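You operate a simulated robot arm through the tools that you are given. There is no shell and no other tool.

You run a simulated robot arm. Do the job below in one go: nothing can be reset, and whatever is moved stays where it is left.

TASK
Take the yellow cover off, slacken the belt and put it away in the top drawer.
Fine: cover on the clear part of the bench, red knob loose, star knob fully loose, drawer shut.

It is judged by the outcome, as a careful person would: the job done as asked, and still so three seconds after it is handed in. It fails if anything else is knocked over, pushed out of place, dropped, spilled or broken. Lids that push on must go on centred and level and be pressed home; caps that screw on are set level and turned clockwise until they are tight.

THE ROBOT
A 6-joint arm with a two-finger gripper, fixed in place. Base frame: the origin is at the foot of the arm, x ahead of it, y to its left, z up. Lengths are in mm, angles in rad, forces in N, time in s.
Its first joint turns from -2.897 to 2.897 rad. Payload 2.45 kg.
The tool frame sits at the grasp point between the pads (the TCP): z along the fingers, y along the line on which they close. The tips reach 20 mm beyond it. The gripper opens to 140 mm. The gripper's body begins 168 mm behind the TCP.
Orientation is that of the tool frame in the base frame, as a unit quaternion [x, y, z, w]. With the fingers straight down and closing along the base's y, the tool's x points along the base's -x, its y along +y and its z along -z.

THE INTERFACE
- The arm moves only by the tool nudge_tool. Its argument "targets" is a list of rows, each a list of 3 entries, a list of its own where there are three numbers: the shift along the base's x, y, z in cm, then the turn, a rotation vector about the base's x, y, z in rad, then the finger opening in cm, from 0 to 14. In form: [[[tx, ty, tz], [ax, ay, az], fingers], ...]. A call has 1 to 20 rows; each row shifts and turns the commanded pose from where the row before left it. A row lasts 0.2 s, in which the tool goes at most 50 mm and 0.15 rad; a call with a longer step from one row to the next is refused whole, and so is a gripper value outside its range. Where a pose cannot be reached the arm comes as near as it can. A force on the tool above 80 N (or 10 N above the force at the start of the call, whichever is more), or a blocked arm, ends the call early, and 0.2 s more pass. Each finger travels about 45 mm/s and halts on what it meets, pressing with about 28 N; the grip force reading is that of the motor and also rises with nothing between the fingers. The clock runs only during rows and for 0.2 s after the last one: add rows that do not move to give the fingers time. The reply holds the time, the measured pose of the TCP, the force on the tool along the base axes, the opening and the grip force, in the units named above and with some noise, with the torque about the TCP (base axes, N m) and any sound that the robot's microphone picked up.
- Cameras (640 x 400 px; columns grow to the right, rows downward): "scene" is fixed at [222.6, 500.9, 1668.3]; the picture's right is [-0.61, -0.79, 0.00], its down [-0.54, 0.41, -0.74] and it looks along [0.58, -0.45, -0.68] (base axes); focal length 309 px, centre (320, 200). "wrist" rides on the gripper at [78, 11, -209] in the tool frame; the picture's right is [-0.14, 0.99, 0.00], its down [-0.92, -0.13, -0.37] and it looks along [-0.36, -0.05, 0.93] (tool axes); focal length 280 px, centre (320, 200).
- grab_frame(camera): a new picture of that camera. No time passes.
- probe_pixels(camera, pixels): there is no depth. For up to 12 entries [column, row, z] of the newest picture of that camera ("zoom" is the newest enlarged one), the place [x, y] in the base frame at which the ray of that pixel passes the height z, good to about 3 mm. No time passes.
- inspect(camera, box): a new picture of the part [left, top, right, bottom] of that camera's present view, enlarged. No time passes.
- close_job(): hands the job in; it is judged then, once.

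Leave the gripper open and the arm clear of the work at the hand-in unless told otherwise.

The tools are called after "Emit:" as name(argument=value, ...) on one line, values as JSON. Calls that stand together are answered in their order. nudge_tool: Moves the arm, as the interface text tells. Its arguments: {"type":"object","properties":{"targets":{"type":"array"}},"required":["targets"]} The other tools are called the same way: grab_frame (camera) takes a picture; probe_pixels (camera, pixels) gives the place at which the rays of pixels pass given heights; inspect (camera, box) takes an enlarged picture of a part of a camera's view; close_job () hands the job in.

At the start:

```text
time_s: 0.0
eef_pos: [814.8, -145.6, 1236.1]
tool_rot: [0.0, 1.0, 0.0, 0.0]
ft_force: [-0.1, -0.3, -0.4]
torque: [0.02, 0.0, -0.02]
finger_gap: 139.9
grasp_force: 0.0
```

scene: 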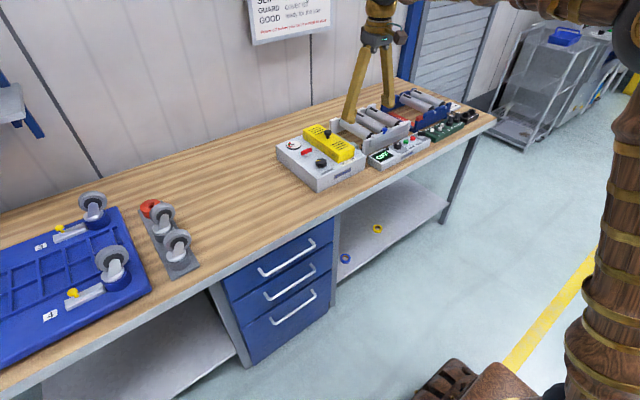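
wrist: 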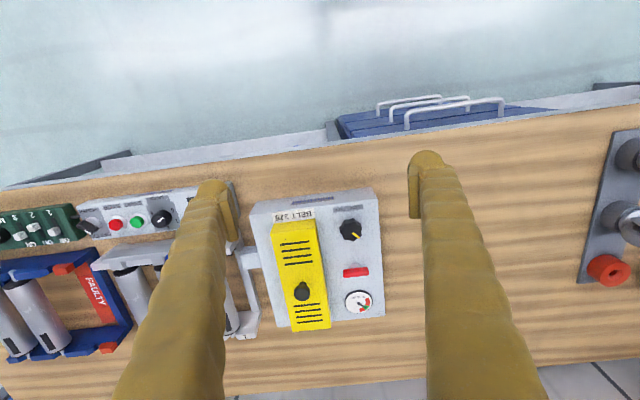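

I see a grey control box with a yellow cover, near scene pixels (320,155), with small rollers beside it and a drawer unit under the bench. I'll look closer at the box, the sign and the drawers before moving.

Emit:
inspect(camera="scene", box=[260, 70, 500, 220])

Emit:
inspect(camera="wrist", box=[220, 170, 420, 350])

Emit:
inspect(camera="scene", box=[230, 0, 350, 60])

Emit:
inspect(camera="scene", box=[200, 200, 400, 360])

Emit:
inspect(camera="wrist", box=[0, 150, 260, 380])

```text
2.67 times, centred on (380, 145) of scene
```

zoom: 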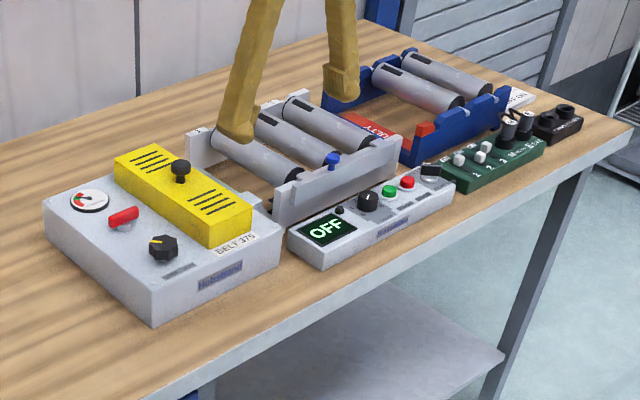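

```text
2.22 times, centred on (320, 260) of wrist
```

zoom: 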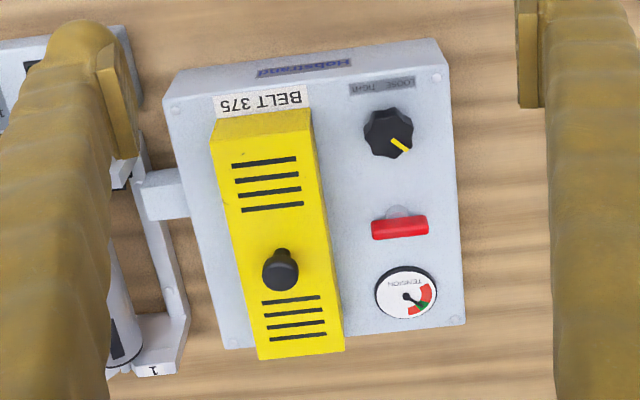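

```text
5.33 times, centred on (290, 30) of scene
```

zoom: 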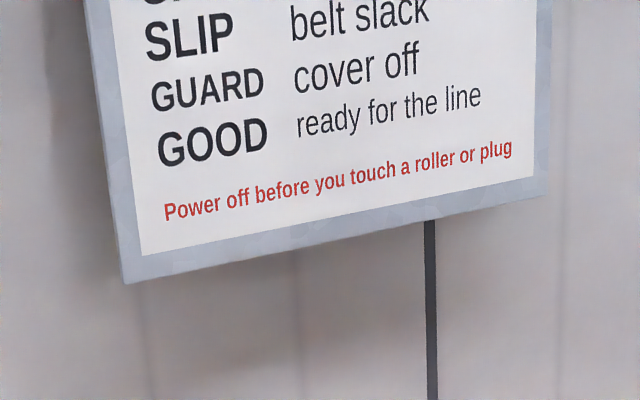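

```text
2.50 times, centred on (300, 280) of scene
```

zoom: 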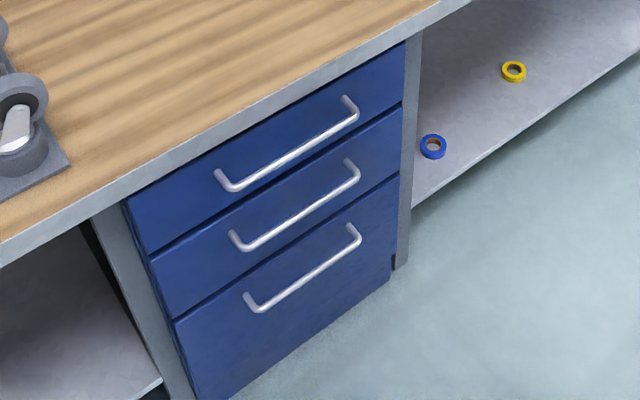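

```text
1.74 times, centred on (130, 265) of wrist
```

zoom: 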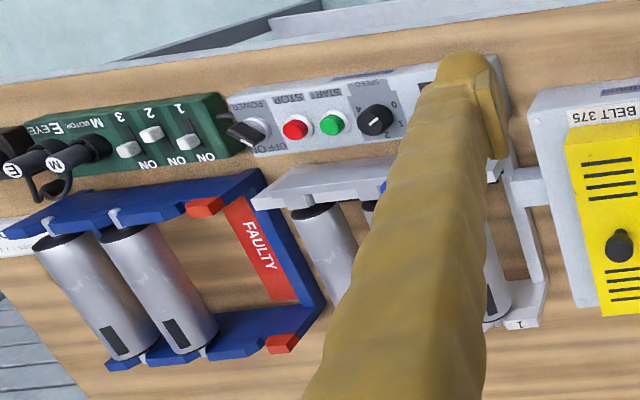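

The belt sits under the yellow cover on the "BELT 375" box, and the display next to it reads OFF. The box carries a star knob marked LOOSE/TIGHT, a red winged knob and a tension gauge. I'll probe shared points in both views to work out the heights.

Emit:
probe_pixels(camera="scene", pixels=[[327, 132, 900], [327, 132, 1000], [321, 162, 900], [321, 162, 1000], [317, 192, 900], [317, 192, 800], [332, 219, 900], [332, 219, 800], [0, 397, 900], [0, 397, 800]])

Emit:
probe_pixels(camera="wrist", pixels=[[303, 291, 900], [303, 291, 1000], [350, 229, 900], [350, 229, 1000], [378, 187, 900], [378, 187, 800], [384, 316, 900], [640, 88, 900], [640, 88, 800], [0, 190, 900], [0, 190, 800]])

```text
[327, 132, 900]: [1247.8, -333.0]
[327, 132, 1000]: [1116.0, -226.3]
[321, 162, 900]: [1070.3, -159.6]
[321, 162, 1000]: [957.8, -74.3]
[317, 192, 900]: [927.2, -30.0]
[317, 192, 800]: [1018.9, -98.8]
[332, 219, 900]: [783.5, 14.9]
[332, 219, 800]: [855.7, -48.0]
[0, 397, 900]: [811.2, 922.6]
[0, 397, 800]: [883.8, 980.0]
```

```text
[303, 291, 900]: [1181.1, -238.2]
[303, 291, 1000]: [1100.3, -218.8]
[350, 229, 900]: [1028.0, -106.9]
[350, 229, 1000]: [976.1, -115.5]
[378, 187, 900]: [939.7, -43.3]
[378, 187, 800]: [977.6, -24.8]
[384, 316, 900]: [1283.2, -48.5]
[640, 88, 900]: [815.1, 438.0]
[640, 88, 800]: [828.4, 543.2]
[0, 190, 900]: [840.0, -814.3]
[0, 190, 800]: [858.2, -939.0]
```

From the probes, the bench top is at z≈850, the yellow cover's knob is near (1090,-217,1015), and the star knob is near (990,-112,965). That is close to the edge of the arm's reach. I'll move in a bit for a closer wrist view, staying well above everything.

Emit:
nudge_tool(targets=[[[3, 0, -1], [0, 0, 0], 14], [[3, 0, -1], [0, 0, 0], 14], [[3, 0, -1], [0, 0, 0], 14], [[0, 0, 0], [0, 0, 0], 14]])

Emit:
grab_frame(camera="wrist")

Emit:
grab_frame(camera="scene")

```text
time_s: 1.0
eef_pos: [908.6, -145.4, 1206.2]
tool_rot: [0.0, 1.0, 0.0, 0.0]
ft_force: [-0.5, 0.1, -0.2]
torque: [-0.01, -0.02, 0.02]
finger_gap: 140.1
grasp_force: 0.1
```

```text
taken
```

wrist: 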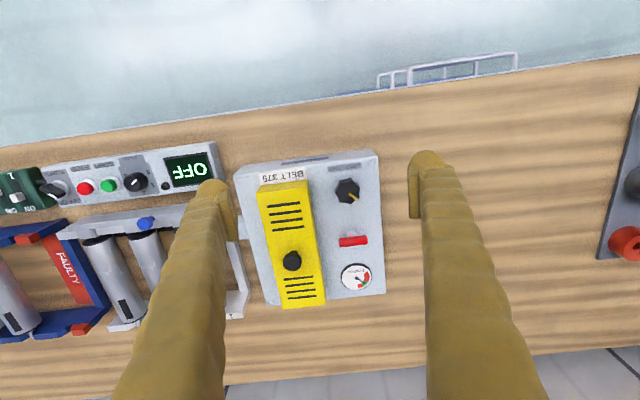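

```text
taken
```

scene: 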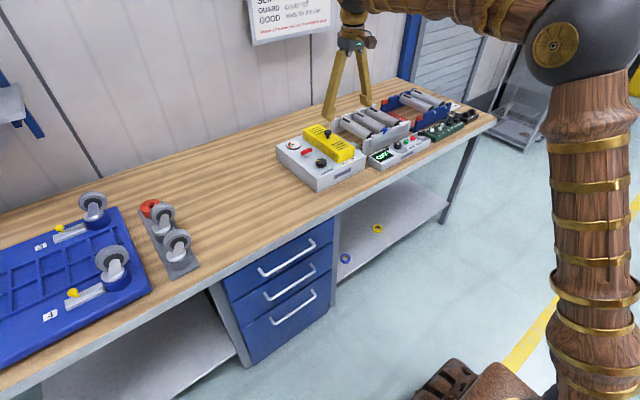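

The robot moved as commanded. I'll probe the same features from this viewpoint and compare them with the scene view: yellow knob (291,261), star knob (347,191), red knob (353,241) and the box corners.

Emit:
probe_pixels(camera="wrist", pixels=[[291, 261, 900], [291, 261, 1000], [347, 190, 900], [347, 190, 800], [353, 241, 900], [353, 241, 800], [376, 152, 900], [376, 152, 800], [234, 176, 900], [234, 176, 800], [386, 293, 900], [386, 293, 800]])

Emit:
inspect(camera="scene", box=[265, 110, 385, 200])

```text
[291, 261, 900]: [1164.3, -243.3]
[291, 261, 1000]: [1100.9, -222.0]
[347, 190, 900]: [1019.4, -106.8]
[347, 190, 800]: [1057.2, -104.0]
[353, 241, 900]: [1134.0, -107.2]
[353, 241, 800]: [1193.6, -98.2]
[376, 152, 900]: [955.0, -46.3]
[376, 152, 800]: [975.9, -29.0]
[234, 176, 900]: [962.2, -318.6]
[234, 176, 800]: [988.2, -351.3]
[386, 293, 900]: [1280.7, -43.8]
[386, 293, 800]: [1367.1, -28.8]
```

```text
4.44 times, centred on (325, 155) of scene
```

zoom: 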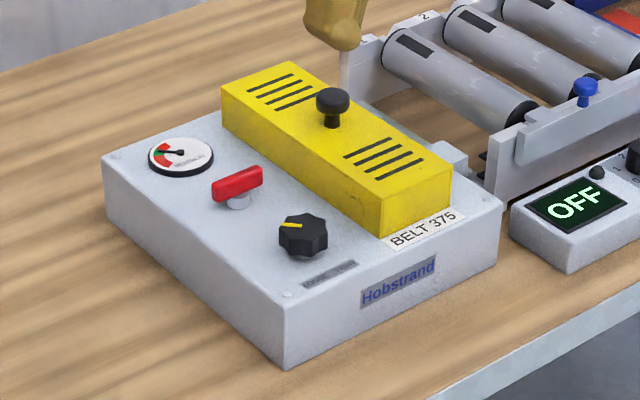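

Two wrist views and the scene view agree: the star knob top is at about (995,-109,962) and the yellow knob at about (1100,-221,1000). I'll now test whether the arm can get above the yellow knob while staying high.

Emit:
nudge_tool(targets=[[[4, -2, 0], [0, 0, 0], 14], [[4, -2, 0], [0, 0, 0], 14], [[4, -2, 0], [0, 0, 0], 14], [[4, -1.5, 0], [0, 0, 0], 14], [[3, 0, 0], [0, 0, 0], 14], [[0, 0, 0], [0, 0, 0], 14]])

Emit:
grab_frame(camera="wrist")

```text
time_s: 2.4
eef_pos: [1094.9, -223.0, 1202.0]
tool_rot: [0.0, 1.0, 0.0, -0.001]
ft_force: [-1.0, -0.1, -0.3]
torque: [0.0, 0.0, 0.0]
finger_gap: 139.8
grasp_force: 0.1
```

```text
taken
```

wrist: 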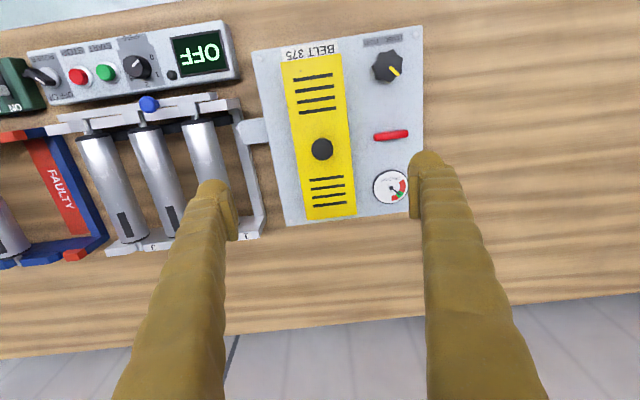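

The arm reaches that spot fine, at (1095,-223,1202). I'll probe from here, where the view is better: cover knob (322,149), cover corners, star knob (387,68), red knob (391,135) and box corners.

Emit:
inspect(camera="wrist", box=[240, 10, 440, 230])

Emit:
probe_pixels(camera="wrist", pixels=[[322, 149, 1000], [322, 149, 900], [387, 68, 960], [387, 68, 860], [391, 135, 960], [391, 135, 860], [422, 25, 930], [422, 25, 880], [253, 51, 930], [284, 227, 930], [425, 213, 930]])

```text
1.82 times, centred on (340, 120) of wrist
```

zoom: 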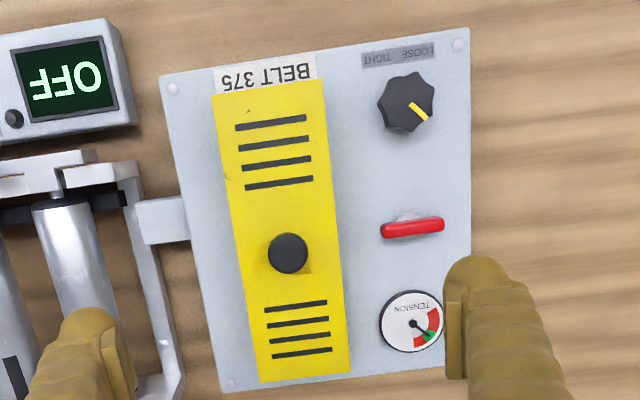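

```text
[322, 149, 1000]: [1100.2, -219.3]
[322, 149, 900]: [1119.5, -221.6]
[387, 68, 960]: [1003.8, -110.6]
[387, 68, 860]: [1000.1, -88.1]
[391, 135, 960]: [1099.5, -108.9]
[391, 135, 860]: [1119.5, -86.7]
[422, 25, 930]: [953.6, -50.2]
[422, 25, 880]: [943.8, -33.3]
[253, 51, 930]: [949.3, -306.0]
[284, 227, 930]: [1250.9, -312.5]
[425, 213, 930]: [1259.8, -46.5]
```

The box spans about x 950–1255 and y -308 to -48, with its top near z≈930. The red wing is near (1100,-109,957). I'll zoom in on the star knob's label, the red knob and the gauge.

Emit:
inspect(camera="wrist", box=[360, 20, 430, 90])

Emit:
inspect(camera="wrist", box=[350, 110, 450, 220])

Emit:
inspect(camera="wrist", box=[270, 40, 370, 230])

Emit:
probe_pixels(camera="wrist", pixels=[[281, 62, 970], [341, 53, 970], [356, 214, 970], [306, 220, 970], [281, 62, 990], [356, 214, 990], [346, 222, 930]])

```text
5.71 times, centred on (395, 55) of wrist
```

zoom: 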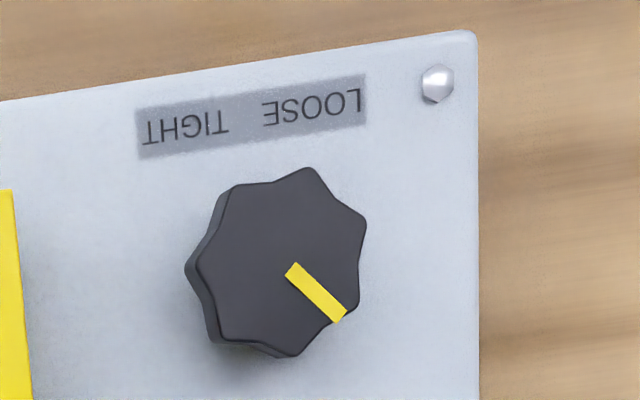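

```text
3.64 times, centred on (400, 165) of wrist
```

zoom: 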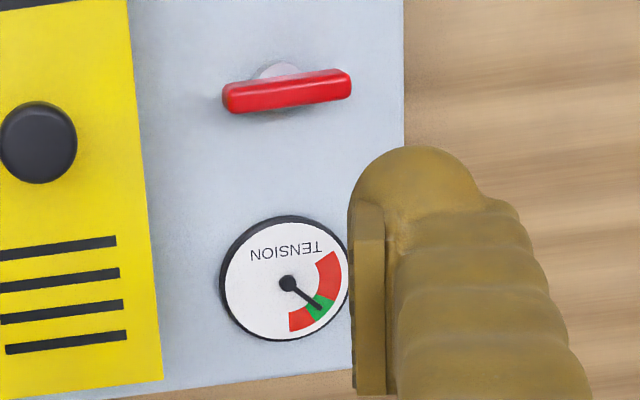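

```text
2.11 times, centred on (320, 135) of wrist
```

zoom: 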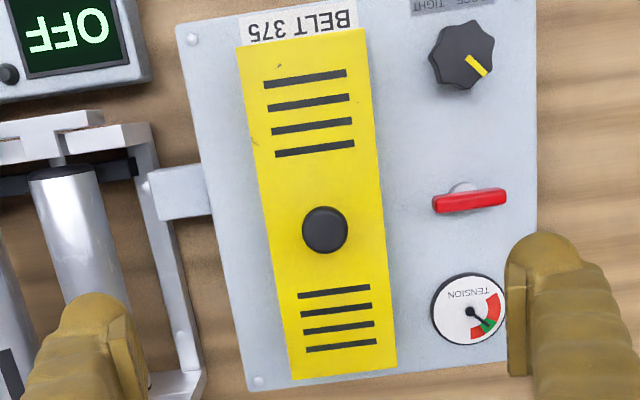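

```text
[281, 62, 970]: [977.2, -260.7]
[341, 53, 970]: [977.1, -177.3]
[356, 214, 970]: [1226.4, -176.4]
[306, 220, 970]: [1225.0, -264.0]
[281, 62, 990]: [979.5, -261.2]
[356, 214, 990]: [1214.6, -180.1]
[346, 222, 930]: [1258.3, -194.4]
```

The cover spans about x 977–1226 and y -262 to -177, so its knob sits at the centre, (1101,-219.5). I'll centre over it, narrow the fingers to 8 cm and go down partway.

Emit:
nudge_tool(targets=[[[0, 0, -3], [0, 0, 0], 10], [[0, 0, -3], [0, 0, 0], 8], [[0, 0, -3], [0, 0, 0], 8], [[0, 0, -3], [0, 0, 0], 8], [[0, 0, 0], [0, 0, 0], 8], [[0, 0, 0], [0, 0, 0], 8]])

Emit:
grab_frame(camera="wrist")

Emit:
inspect(camera="scene", box=[265, 90, 385, 200])

```text
time_s: 3.8
eef_pos: [1094.4, -221.1, 1085.6]
tool_rot: [0.001, 1.0, -0.001, 0.001]
ft_force: [0.3, 0.0, 1.0]
torque: [0.04, -0.03, -0.01]
finger_gap: 79.7
grasp_force: 0.2
```

```text
taken
```

wrist: 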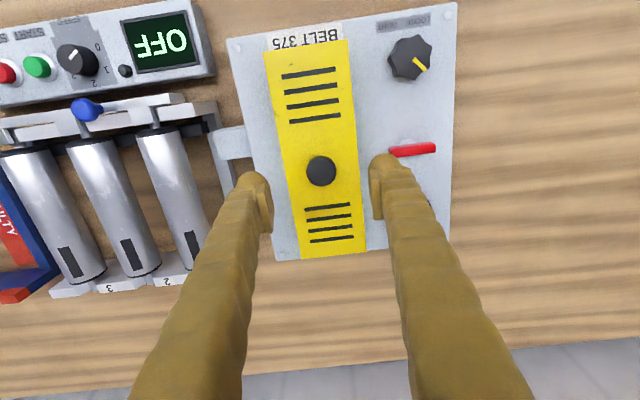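

```text
3.64 times, centred on (325, 145) of scene
```

zoom: 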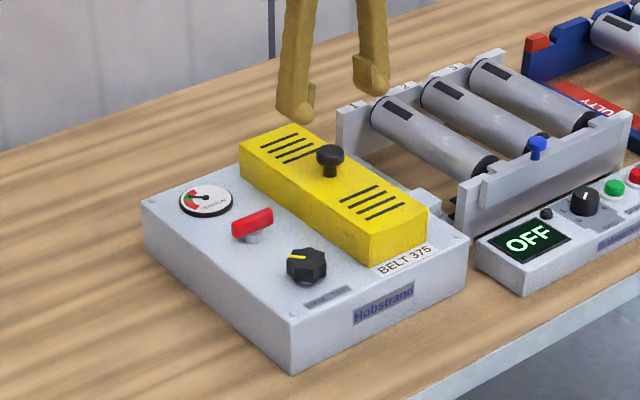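

I'm at (1094.4,-221,1086) and the gap is 80. I'll probe the knob (321,170) and the cover corners from this nearer view to pin the heights.

Emit:
probe_pixels(camera="wrist", pixels=[[321, 170, 1000], [321, 170, 900], [264, 52, 970], [264, 52, 930], [347, 40, 970], [366, 251, 970], [366, 251, 930], [302, 259, 970], [302, 259, 930], [411, 150, 950], [408, 58, 960], [408, 58, 930]])

Emit:
probe_pixels(camera="scene", pixels=[[326.4, 132.7, 1000], [326.4, 132.7, 980], [301, 138, 970], [353.5, 148.5, 970], [336.3, 155.4, 970], [320.7, 163, 950], [311.8, 147, 950], [316, 181, 930], [364, 162, 930], [304, 138, 970]])

```text
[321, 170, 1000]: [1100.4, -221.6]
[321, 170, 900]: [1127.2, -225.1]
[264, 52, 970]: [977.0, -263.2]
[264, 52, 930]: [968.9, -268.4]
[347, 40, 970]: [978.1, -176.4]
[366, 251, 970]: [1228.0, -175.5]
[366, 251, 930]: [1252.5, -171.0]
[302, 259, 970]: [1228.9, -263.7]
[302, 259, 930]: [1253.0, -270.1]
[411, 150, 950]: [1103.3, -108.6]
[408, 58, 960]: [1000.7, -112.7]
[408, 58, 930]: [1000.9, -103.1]
```

```text
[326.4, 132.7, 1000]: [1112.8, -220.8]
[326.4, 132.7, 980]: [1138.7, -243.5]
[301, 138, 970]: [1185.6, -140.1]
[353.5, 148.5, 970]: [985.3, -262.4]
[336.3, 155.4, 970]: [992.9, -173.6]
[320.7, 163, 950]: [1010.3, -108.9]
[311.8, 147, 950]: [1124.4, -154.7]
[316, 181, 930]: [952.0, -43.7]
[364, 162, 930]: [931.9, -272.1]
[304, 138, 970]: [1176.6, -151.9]
```

The views agree: cover top z≈972, knob head top ≈1007, knob at (1100.5,-221). I'll go down to TCP z≈1000, which keeps the tips about 8 mm above the cover, then close on the knob.

Emit:
nudge_tool(targets=[[[0.6, 0, -2.5], [0, 0, 0], 8], [[0, 0, -2.5], [0, 0, 0], 8], [[0, 0, -2], [0, 0, 0], 8], [[0, 0, -1.4], [0, 0, 0], 8], [[0, 0, 0], [0, 0, 0], 8]])

Emit:
grab_frame(camera="wrist")

Emit:
inspect(camera="scene", box=[285, 90, 375, 180])

```text
time_s: 5.0
eef_pos: [1100.9, -220.1, 1002.9]
tool_rot: [0.0, 1.0, 0.001, 0.0]
ft_force: [-0.2, -0.5, 0.3]
torque: [0.01, -0.01, -0.02]
finger_gap: 79.9
grasp_force: 0.0
```

```text
taken
```

wrist: 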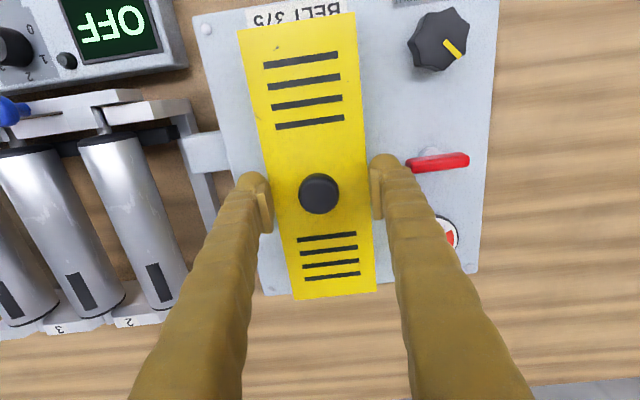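

```text
4.44 times, centred on (330, 135) of scene
```

zoom: 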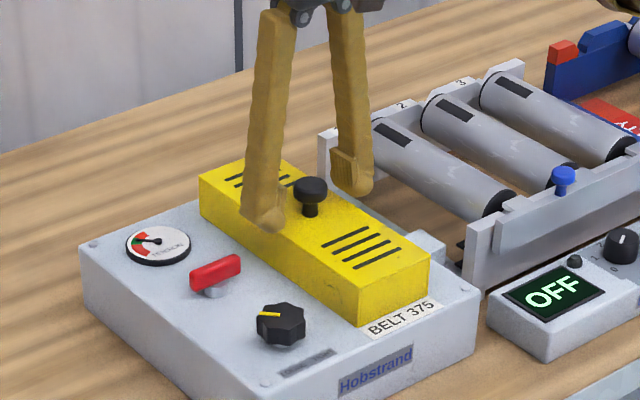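

The fingers straddle the knob at z≈1003. I'll lower 3 mm and close to grip it.

Emit:
nudge_tool(targets=[[[0, 0, -0.3], [0, 0, 0], 6], [[0, 0, 0], [0, 0, 0], 3], [[0, 0, 0], [0, 0, 0], 2], [[0, 0, 0], [0, 0, 0], 2], [[0, 0, 0], [0, 0, 0], 2]])

Emit:
grab_frame(camera="wrist")

```text
time_s: 6.2
eef_pos: [1101.2, -220.4, 1000.0]
tool_rot: [0.0, 1.0, 0.0, -0.001]
ft_force: [0.6, -1.1, 8.6]
torque: [0.0, 0.04, -0.03]
finger_gap: 27.8
grasp_force: 27.9
```

```text
taken
```

wrist: 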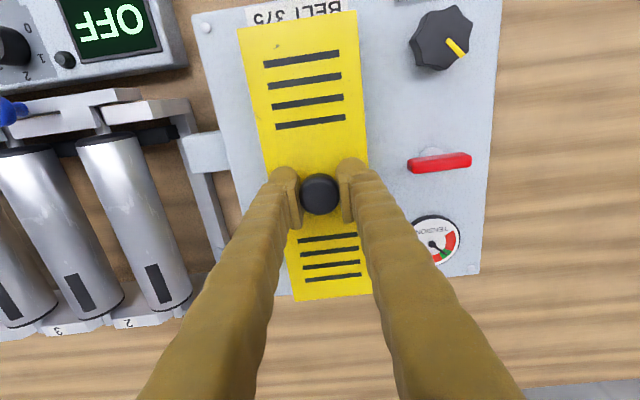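

The knob is gripped: gap 27.8 mm, 28 N. I'll lift gently by 2 cm and check whether the cover comes free.

Emit:
nudge_tool(targets=[[[0, 0, 0.3], [0, 0, 0], 2], [[0, 0, 0.5], [0, 0, 0], 2], [[0, 0, 0.6], [0, 0, 0], 2], [[0, 0, 0.6], [0, 0, 0], 2], [[0, 0, 0], [0, 0, 0], 2]])

Emit:
grab_frame(camera="wrist")

Emit:
inspect(camera="scene", box=[265, 80, 385, 200])

```text
time_s: 7.4
eef_pos: [1101.3, -220.2, 1017.8]
tool_rot: [0.0, 1.0, 0.001, 0.0]
ft_force: [0.0, 0.8, -3.5]
torque: [0.0, -0.03, 0.01]
finger_gap: 27.9
grasp_force: 28.2
```

```text
taken
```

wrist: 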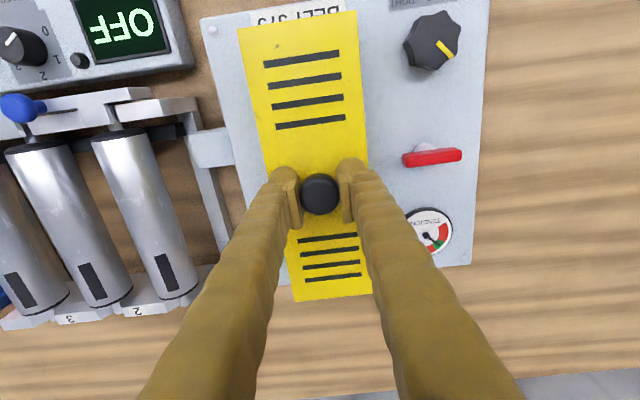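

```text
3.33 times, centred on (325, 140) of scene
```

zoom: 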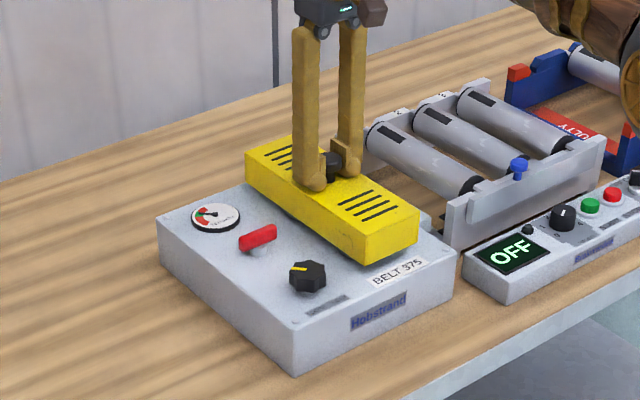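

The cover is free and weighs about 3.5 N. I'll raise it well clear of the knobs, and meanwhile use the scene view to find the clear bench area between the box and the caster plate (scene 138–200, 200–275).

Emit:
nudge_tool(targets=[[[0, 0, 2], [0, 0, 0], 2], [[0, 0, 2.5], [0, 0, 0], 2], [[0, 0, 2.5], [0, 0, 0], 2], [[0, 0, 2], [0, 0, 0], 2], [[0, 0, 0], [0, 0, 0], 2]])

Emit:
grab_frame(camera="scene")

Emit:
grab_frame(camera="wrist")

Emit:
probe_pixels(camera="scene", pixels=[[138, 210, 875], [173, 278, 875], [200, 268, 875], [155, 200, 875], [276, 177, 875], [316, 192, 875], [210, 283, 875], [335, 218, 875], [280, 135, 875], [200, 175, 875], [250, 215, 875]])

```text
time_s: 8.6
eef_pos: [1102.0, -219.7, 1109.4]
tool_rot: [-0.001, 1.0, 0.0, 0.0]
ft_force: [-0.4, -0.8, -2.3]
torque: [-0.01, -0.02, -0.03]
finger_gap: 27.7
grasp_force: 28.2
```

```text
taken
```

scene: 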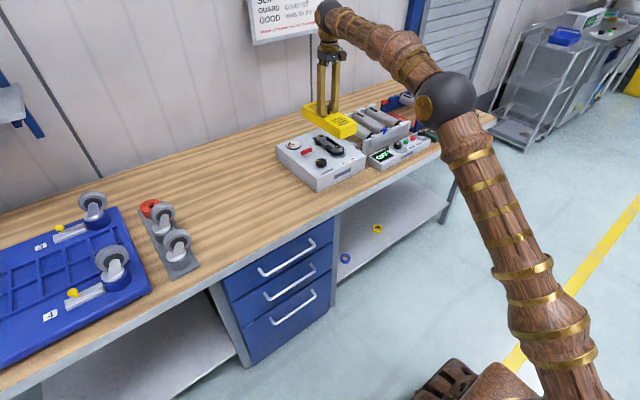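

```text
taken
```

wrist: 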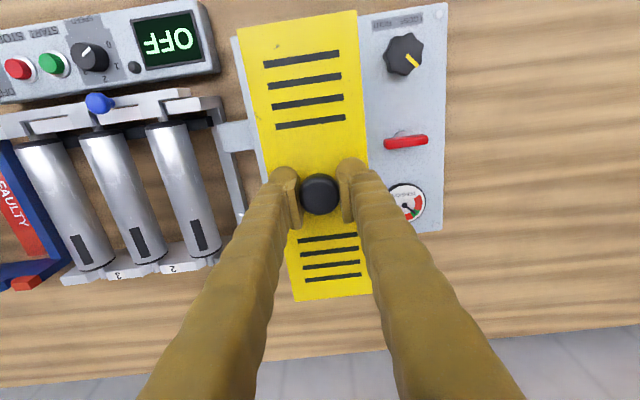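

```text
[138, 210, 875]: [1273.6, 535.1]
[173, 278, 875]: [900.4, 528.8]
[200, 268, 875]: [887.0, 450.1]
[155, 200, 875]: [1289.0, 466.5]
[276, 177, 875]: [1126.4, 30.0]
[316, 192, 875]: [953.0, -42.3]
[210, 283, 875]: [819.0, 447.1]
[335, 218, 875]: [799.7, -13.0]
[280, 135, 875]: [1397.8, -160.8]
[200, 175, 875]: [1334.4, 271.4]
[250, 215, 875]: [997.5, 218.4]
```

The belt and pulleys are now exposed on the box. The clear bench is y from about -40 to 440, since the caster plate starts at y≈450. I'll carry the cover high over to about (1056,165).

Emit:
nudge_tool(targets=[[[-0.4, 3.5, 0], [0, 0, 0], 2], [[-0.4, 3.5, 0], [0, 0, 0], 2], [[-0.4, 3.5, 0], [0, 0, 0], 2], [[-0.4, 3.5, 0], [0, 0, 0], 2], [[-0.4, 3.5, 0], [0, 0, 0], 2], [[-0.4, 3.5, 0], [0, 0, 0], 2], [[-0.4, 3.5, 0], [0, 0, 0], 2], [[-0.4, 3.5, 0], [0, 0, 0], 2], [[-0.4, 3.5, 0], [0, 0, 0], 2], [[-0.4, 3.5, 0], [0, 0, 0], 2], [[-0.4, 3.5, 0], [0, 0, 0], 2], [[0, 0, 0], [0, 0, 0], 2]])

Emit:
grab_frame(camera="scene")

Emit:
grab_frame(camera="wrist")

Emit:
inspect(camera="scene", box=[265, 110, 385, 200])

```text
time_s: 11.2
eef_pos: [1056.8, 165.9, 1109.3]
tool_rot: [0.0, 1.0, 0.0, 0.0]
ft_force: [-0.1, -0.6, -1.8]
torque: [-0.03, -0.02, 0.01]
finger_gap: 27.5
grasp_force: 28.1
```

```text
taken
```

scene: 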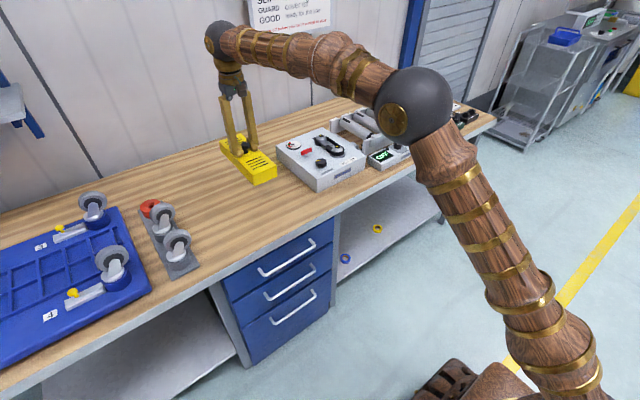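

```text
taken
```

wrist: 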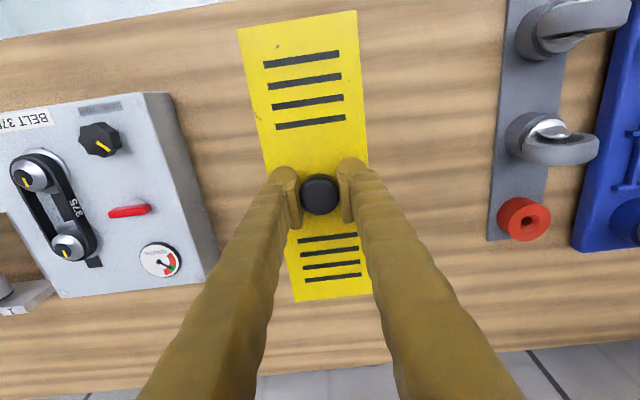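

```text
4.44 times, centred on (325, 155) of scene
```

zoom: 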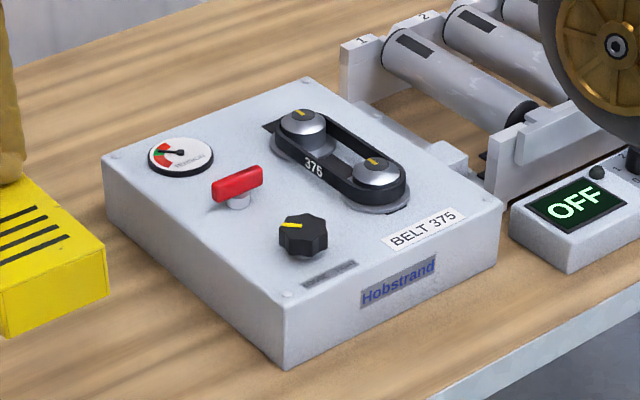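

The cover hangs over clear bench, and the belt now shows around two pulleys. I'll lower to z≈960, then go down slowly until contact.

Emit:
nudge_tool(targets=[[[0, 0, -3.5], [0, 0, 0], 2], [[0, 0, -3.5], [0, 0, 0], 2], [[0, 0, -3.5], [0, 0, 0], 2], [[0, 0, -3], [0, 0, 0], 2], [[0, 0, -1.2], [0, 0, 0], 2], [[0, 0, 0], [0, 0, 0], 2]])

Emit:
inspect(camera="scene", box=[200, 90, 320, 200])

```text
time_s: 12.6
eef_pos: [1058.2, 165.3, 960.3]
tool_rot: [0.0, 1.0, 0.0, 0.0]
ft_force: [0.9, 0.4, -2.3]
torque: [0.02, 0.02, -0.01]
finger_gap: 28.0
grasp_force: 28.0
```

```text
3.64 times, centred on (260, 145) of scene
```

zoom: 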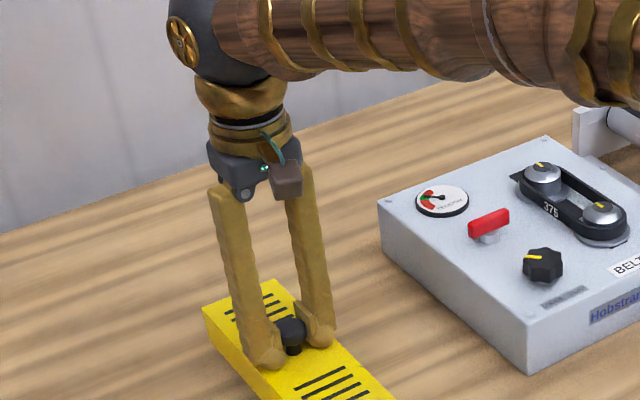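

Still about 1–2 cm above the bench with no contact. I'll step down 3 mm at a time.

Emit:
nudge_tool(targets=[[[0, 0, -0.4], [0, 0, 0], 2], [[0, 0, -0.4], [0, 0, 0], 2], [[0, 0, -0.3], [0, 0, 0], 2], [[0, 0, 0], [0, 0, 0], 2]])

Emit:
inspect(camera="scene", box=[200, 110, 320, 210])

```text
time_s: 13.6
eef_pos: [1058.4, 164.8, 949.9]
tool_rot: [0.0, 1.0, -0.001, 0.0]
ft_force: [-0.6, 0.4, -2.9]
torque: [-0.01, 0.04, -0.01]
finger_gap: 27.7
grasp_force: 27.7
```

```text
4.00 times, centred on (260, 160) of scene
```

zoom: 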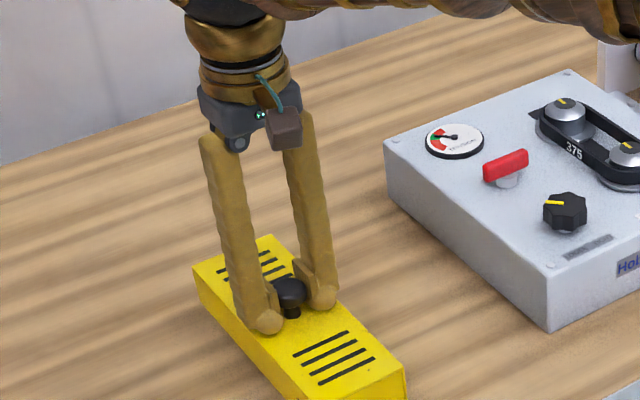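

No contact yet at z≈950. I'll keep going down in 3 mm steps.

Emit:
nudge_tool(targets=[[[0, 0, -0.3], [0, 0, 0], 2], [[0, 0, -0.3], [0, 0, 0], 2], [[0, 0, 0], [0, 0, 0], 2]])

```text
time_s: 14.4
eef_pos: [1056.6, 164.2, 943.5]
tool_rot: [0.0, 1.0, 0.0, 0.0]
ft_force: [-1.2, -0.1, -3.4]
torque: [-0.03, 0.0, -0.02]
finger_gap: 27.4
grasp_force: 28.1
```

Still hanging free (-3.4 N). Continuing down in small steps.

Emit:
nudge_tool(targets=[[[0, 0, -0.3], [0, 0, 0], 2], [[0, 0, -0.3], [0, 0, 0], 2], [[0, 0, 0], [0, 0, 0], 2]])

Emit:
inspect(camera="scene", box=[200, 110, 320, 210])

```text
time_s: 15.2
eef_pos: [1057.7, 164.6, 938.2]
tool_rot: [0.0, 1.0, 0.0, 0.0]
ft_force: [0.8, 0.2, -3.1]
torque: [-0.03, -0.04, 0.0]
finger_gap: 27.8
grasp_force: 27.7
```

```text
4.00 times, centred on (260, 160) of scene
```

zoom: 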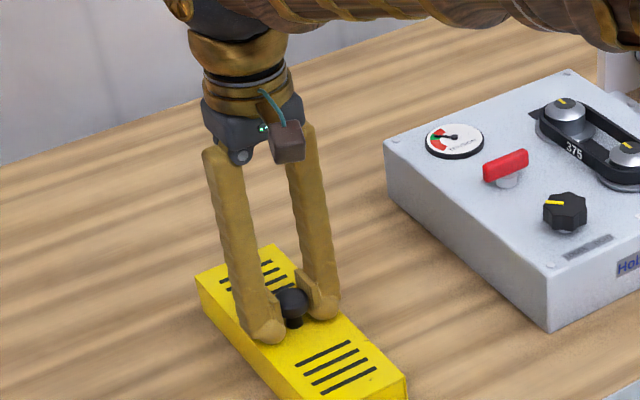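

Still no contact at z=938. I'll go on, two steps at a time.

Emit:
nudge_tool(targets=[[[0, 0, -0.3], [0, 0, 0], 2], [[0, 0, -0.3], [0, 0, 0], 2], [[0, 0, 0], [0, 0, 0], 2]])

```text
time_s: 16.0
eef_pos: [1058.4, 164.7, 932.5]
tool_rot: [0.0, 1.0, 0.001, 0.0]
ft_force: [0.8, 0.4, -3.1]
torque: [-0.01, 0.0, -0.03]
finger_gap: 27.8
grasp_force: 27.8
```

Emit:
nudge_tool(targets=[[[0, 0, -0.3], [0, 0, 0], 2], [[0, 0, -0.3], [0, 0, 0], 2], [[0, 0, 0], [0, 0, 0], 2]])

Emit:
inspect(camera="scene", box=[200, 110, 320, 210])

```text
time_s: 16.8
eef_pos: [1058.8, 164.1, 926.5]
tool_rot: [0.0, 1.0, 0.0, -0.001]
ft_force: [0.8, 0.1, -2.8]
torque: [0.0, 0.01, -0.03]
finger_gap: 28.1
grasp_force: 28.1
```

```text
4.00 times, centred on (260, 160) of scene
```

zoom: 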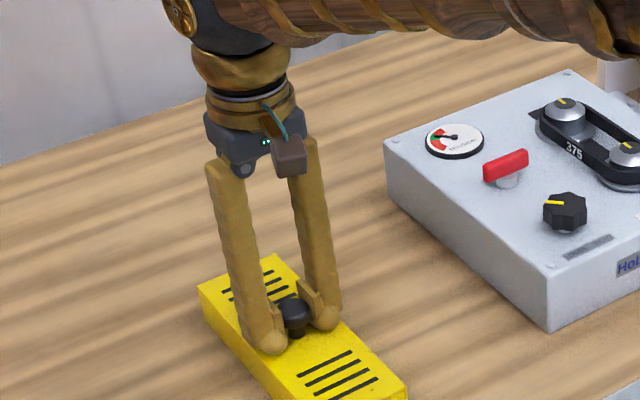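

Refining from the box's edge pixels puts the bench nearer z≈860, so contact should come at TCP≈915. I'll keep stepping down.

Emit:
nudge_tool(targets=[[[0, 0, -0.3], [0, 0, 0], 2], [[0, 0, -0.3], [0, 0, 0], 2], [[0, 0, 0], [0, 0, 0], 2]])

```text
time_s: 17.6
eef_pos: [1058.7, 165.3, 924.8]
tool_rot: [0.0, 1.0, 0.001, 0.002]
ft_force: [-15.0, -2.5, 49.2]
torque: [-0.06, 0.34, 0.02]
finger_gap: 27.7
grasp_force: 27.5
```

Contact: force z is now 49 N at z≈925, so the cover is on the bench. I'll back off 4 mm to relieve the push before letting go.

Emit:
nudge_tool(targets=[[[0, 0, 0.2], [0, 0, 0], 2], [[0, 0, 0.2], [0, 0, 0], 2], [[0, 0, 0], [0, 0, 0], 2]])

Emit:
grab_frame(camera="wrist")

Emit:
inspect(camera="scene", box=[200, 110, 320, 210])

```text
time_s: 18.4
eef_pos: [1058.2, 164.4, 924.5]
tool_rot: [0.0, 1.0, 0.0, -0.001]
ft_force: [-3.4, -5.8, 19.6]
torque: [0.02, -0.06, 0.02]
finger_gap: 28.1
grasp_force: 28.0
```

```text
taken
```

wrist: 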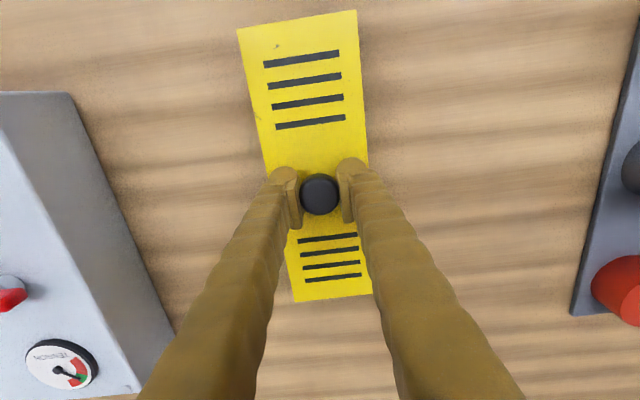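

```text
4.00 times, centred on (260, 160) of scene
```

zoom: 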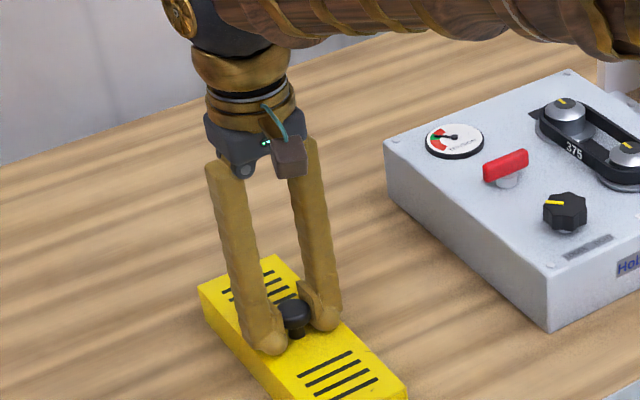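

The cover sits flat on the bench. I'll open the fingers to 8 cm, wait, then rise straight up.

Emit:
nudge_tool(targets=[[[0, 0, 0.1], [0, 0, 0], 4], [[0, 0, 0], [0, 0, 0], 6], [[0, 0, 0], [0, 0, 0], 8], [[0, 0, 0], [0, 0, 0], 8], [[0, 0, 3], [0, 0, 0], 8], [[0, 0, 4], [0, 0, 0], 8], [[0, 0, 4], [0, 0, 0], 8], [[0, 0, 4], [0, 0, 0], 8], [[0, 0, 0], [0, 0, 0], 8]])

Emit:
grab_frame(camera="wrist")

Emit:
grab_frame(camera="scene")

```text
time_s: 20.4
eef_pos: [1059.0, 164.1, 1073.4]
tool_rot: [0.0, 1.0, 0.0, 0.0]
ft_force: [-0.1, 0.1, 0.4]
torque: [-0.01, 0.01, -0.04]
finger_gap: 79.9
grasp_force: 0.2
```

```text
taken
```

wrist: 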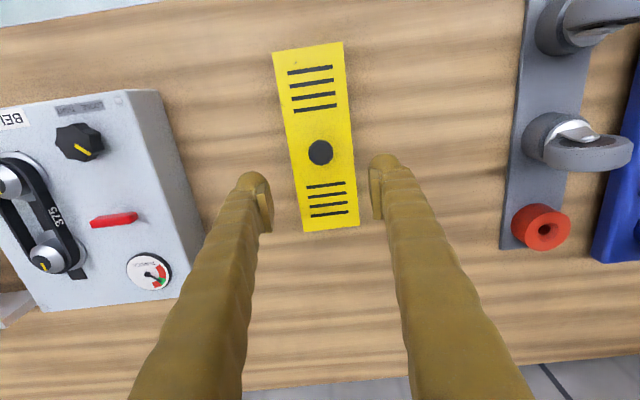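

```text
taken
```

scene: 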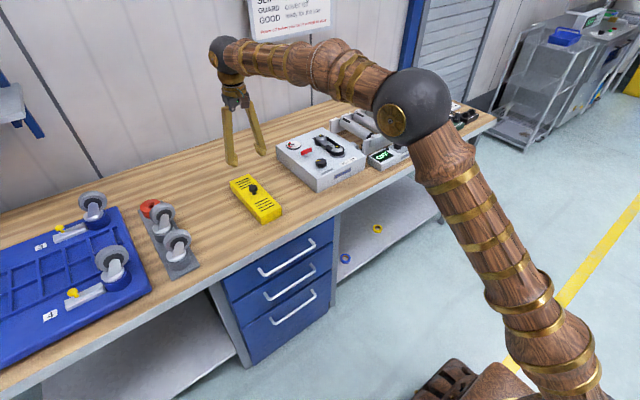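

The cover rests flat on clear bench near (1057,164). Next is the red knob near (1101,-109). I'll move over it, turning the tool -90° about z so the fingers close along x, across the wing, and leave room to turn counter-clockwise.

Emit:
nudge_tool(targets=[[[0.37, -2.28, 0.3], [0, 0, -0.1309], 8], [[0.37, -2.28, 0.3], [0, 0, -0.1309], 8], [[0.37, -2.28, 0.3], [0, 0, -0.1309], 8], [[0.37, -2.28, 0.3], [0, 0, -0.1309], 8], [[0.37, -2.28, 0.3], [0, 0, -0.1309], 8], [[0.37, -2.28, 0], [0, 0, -0.1309], 8], [[0.37, -2.28, 0], [0, 0, -0.1309], 8], [[0.37, -2.28, 0], [0, 0, -0.1309], 8], [[0.37, -2.28, 0], [0, 0, -0.1309], 8], [[0.37, -2.28, 0], [0, 0, -0.1309], 8], [[0.37, -2.28, 0], [0, 0, -0.1309], 8], [[0.37, -2.28, 0], [0, 0, -0.1309], 8], [[0, 0, 0], [0, 0, 0], 8], [[0, 0, 0], [0, 0, 0], 8]])

Emit:
grab_frame(camera="wrist")

Emit:
grab_frame(camera="scene")

```text
time_s: 23.4
eef_pos: [1103.5, -110.4, 1090.4]
tool_rot: [0.707, 0.707, -0.001, -0.001]
ft_force: [0.3, 0.4, -1.1]
torque: [0.01, 0.02, -0.04]
finger_gap: 79.9
grasp_force: 0.2
```

```text
taken
```

wrist: 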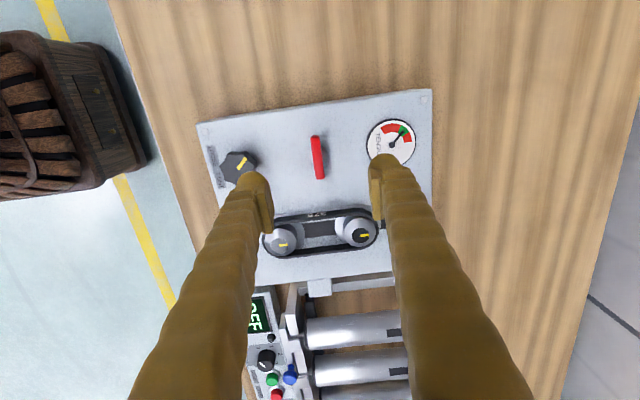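

```text
taken
```

scene: 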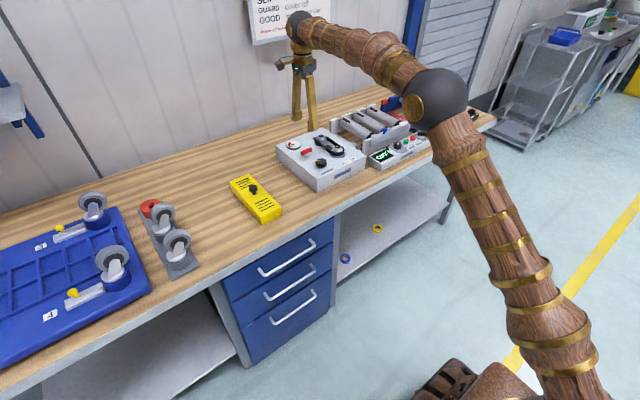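

The rotated view works well. I'll probe the red wing (318,157), star knob, belt pulleys and belt from here and zoom in on the box.

Emit:
probe_pixels(camera="wrist", pixels=[[318, 157, 960], [318, 157, 930], [314, 136, 955], [322, 178, 955], [238, 165, 955], [238, 165, 925], [281, 240, 970], [281, 240, 940], [360, 231, 970], [360, 231, 940], [432, 90, 940], [198, 125, 940]])

Emit:
inspect(camera="wrist", box=[190, 80, 440, 290])

Emit:
inspect(camera="scene", box=[270, 115, 370, 195])

```text
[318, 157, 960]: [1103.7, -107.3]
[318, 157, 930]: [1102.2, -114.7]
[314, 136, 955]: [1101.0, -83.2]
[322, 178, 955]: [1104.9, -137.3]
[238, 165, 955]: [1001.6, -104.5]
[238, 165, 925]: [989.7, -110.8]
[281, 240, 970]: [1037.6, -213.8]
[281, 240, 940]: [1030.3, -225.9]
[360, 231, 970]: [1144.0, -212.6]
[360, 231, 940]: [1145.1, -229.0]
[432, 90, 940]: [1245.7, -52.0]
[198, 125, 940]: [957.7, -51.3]
```

```text
1.90 times, centred on (315, 185) of wrist
```

zoom: 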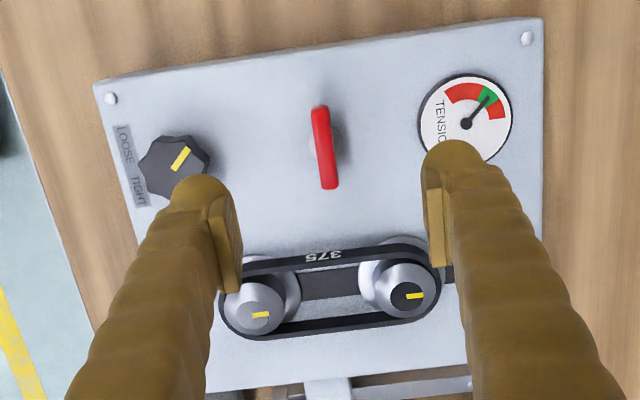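

```text
5.00 times, centred on (320, 155) of scene
```

zoom: 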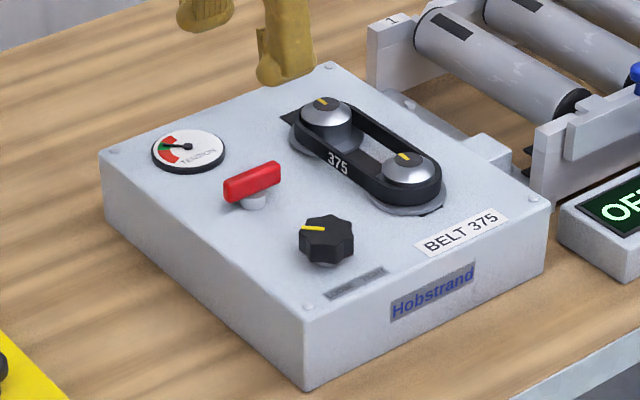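

The red wing is about 54 mm long along y, centred at (1103,-108), with its top at z≈957. The box top is at about z≈930. I'll descend straddling it with a 6 cm gap to TCP z≈959, watching the force.

Emit:
nudge_tool(targets=[[[0.15, 0.1, -3], [0, 0, 0], 6], [[0, 0, -3], [0, 0, 0], 6], [[0, 0, -3], [0, 0, 0], 6], [[0, 0, -2], [0, 0, 0], 6], [[0, 0, -1], [0, 0, 0], 6], [[0, 0, -1], [0, 0, 0], 6], [[0, 0, 0], [0, 0, 0], 6]])

Emit:
grab_frame(camera="wrist")

Emit:
inspect(camera="scene", box=[270, 105, 370, 195])

```text
time_s: 25.0
eef_pos: [1104.2, -107.7, 959.2]
tool_rot: [0.707, 0.707, 0.001, -0.001]
ft_force: [-0.5, 0.5, 0.0]
torque: [-0.02, 0.0, 0.01]
finger_gap: 60.2
grasp_force: 0.0
```

```text
taken
```

wrist: 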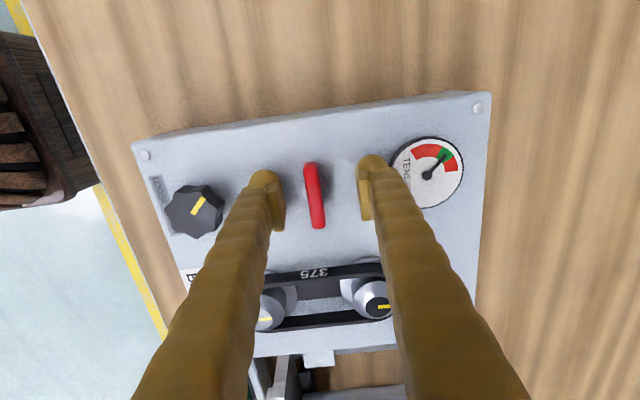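

```text
4.44 times, centred on (320, 150) of scene
```

zoom: 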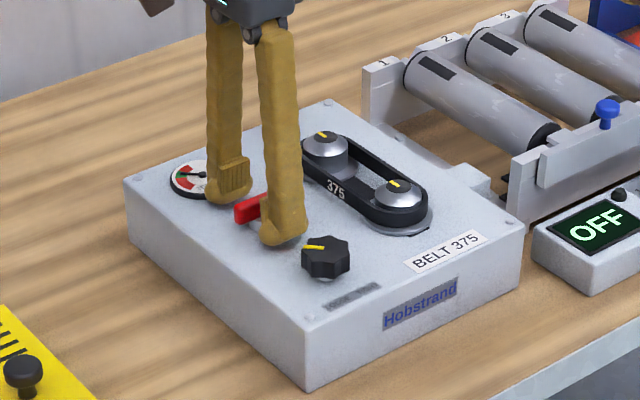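

In the wrist view the TCP projects to (320,195) and the wing's centre is at (314,195), about 5 mm toward -x. I'll shift by -0.45 cm, then close on the wing.

Emit:
nudge_tool(targets=[[[-0.45, 0, 0], [0, 0, 0], 6], [[0, 0, -0.2], [0, 0, 0], 4], [[0, 0, 0], [0, 0, 0], 3], [[0, 0, 0], [0, 0, 0], 2], [[0, 0, 0], [0, 0, 0], 1], [[0, 0, 0], [0, 0, 0], 1]])

Emit:
grab_frame(camera="wrist")

```text
time_s: 26.4
eef_pos: [1099.5, -107.3, 964.4]
tool_rot: [0.707, 0.707, 0.003, 0.002]
ft_force: [10.1, -0.1, 68.7]
torque: [-0.13, 0.14, 0.03]
finger_gap: 12.1
grasp_force: 33.4
```

```text
taken
```

wrist: 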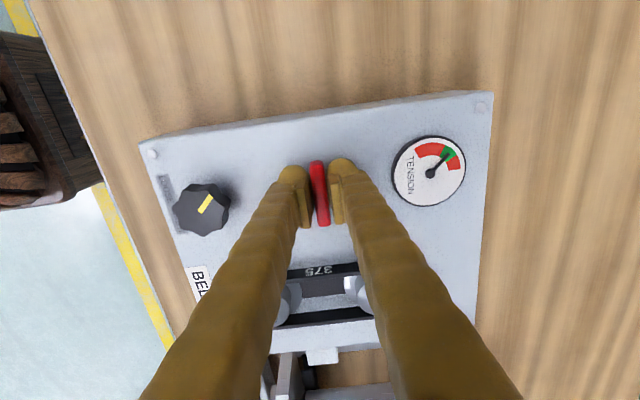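

The grip closed on the 12 mm wing, but the tips ride on something below: 69 N upward, z pushed up to 964. I'll open, rise about 9 mm and grip again higher on the wing.

Emit:
nudge_tool(targets=[[[0, 0, 0.5], [0, 0, 0], 3], [[0, 0, 0.4], [0, 0, 0], 4], [[0, 0, 0], [0, 0, 0], 4], [[0, 0, 0], [0, 0, 0], 2.5], [[0, 0, 0], [0, 0, 0], 1], [[0, 0, 0], [0, 0, 0], 1], [[0, 0, 0], [0, 0, 0], 1]])

Emit:
grab_frame(camera="wrist")

Emit:
inspect(camera="scene", box=[270, 105, 370, 195])

```text
time_s: 28.0
eef_pos: [1098.5, -108.1, 967.1]
tool_rot: [0.707, 0.707, 0.001, 0.0]
ft_force: [8.2, 0.3, -2.7]
torque: [0.03, -0.06, 0.04]
finger_gap: 15.2
grasp_force: 3.8
```

```text
taken
```

wrist: 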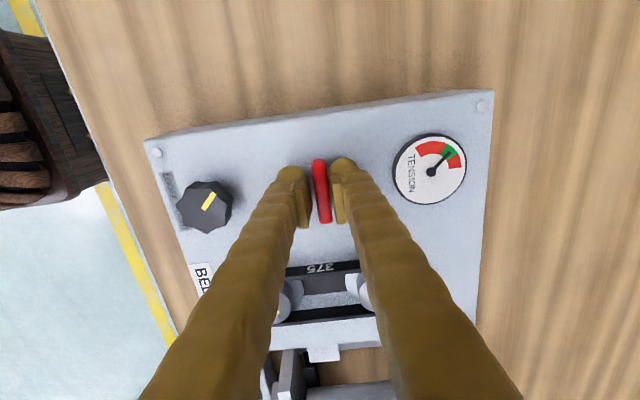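

```text
4.44 times, centred on (320, 150) of scene
```

zoom: 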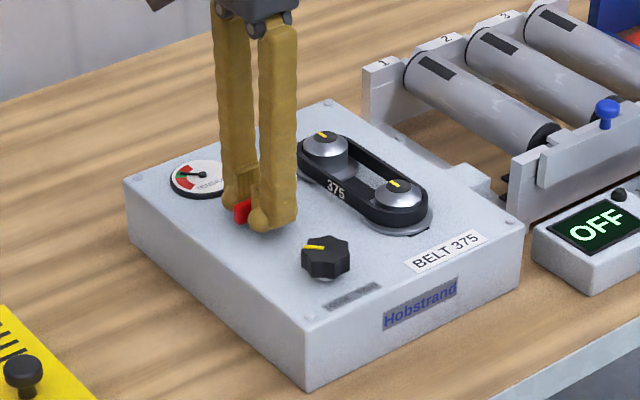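

The right finger is pressing the wing (8 N in +x), so the wing is slightly to +x. I'll shift +1.5 mm and keep closing.

Emit:
nudge_tool(targets=[[[0.15, 0, 0], [0, 0, 0], 1], [[0, 0, 0], [0, 0, 0], 0.5], [[0, 0, 0], [0, 0, 0], 0.5], [[0, 0, 0], [0, 0, 0], 0.5]])

```text
time_s: 29.0
eef_pos: [1100.3, -108.7, 968.5]
tool_rot: [0.708, 0.706, 0.0, 0.0]
ft_force: [0.8, -3.0, -0.3]
torque: [-0.07, -0.02, -0.09]
finger_gap: 11.1
grasp_force: 38.2
```

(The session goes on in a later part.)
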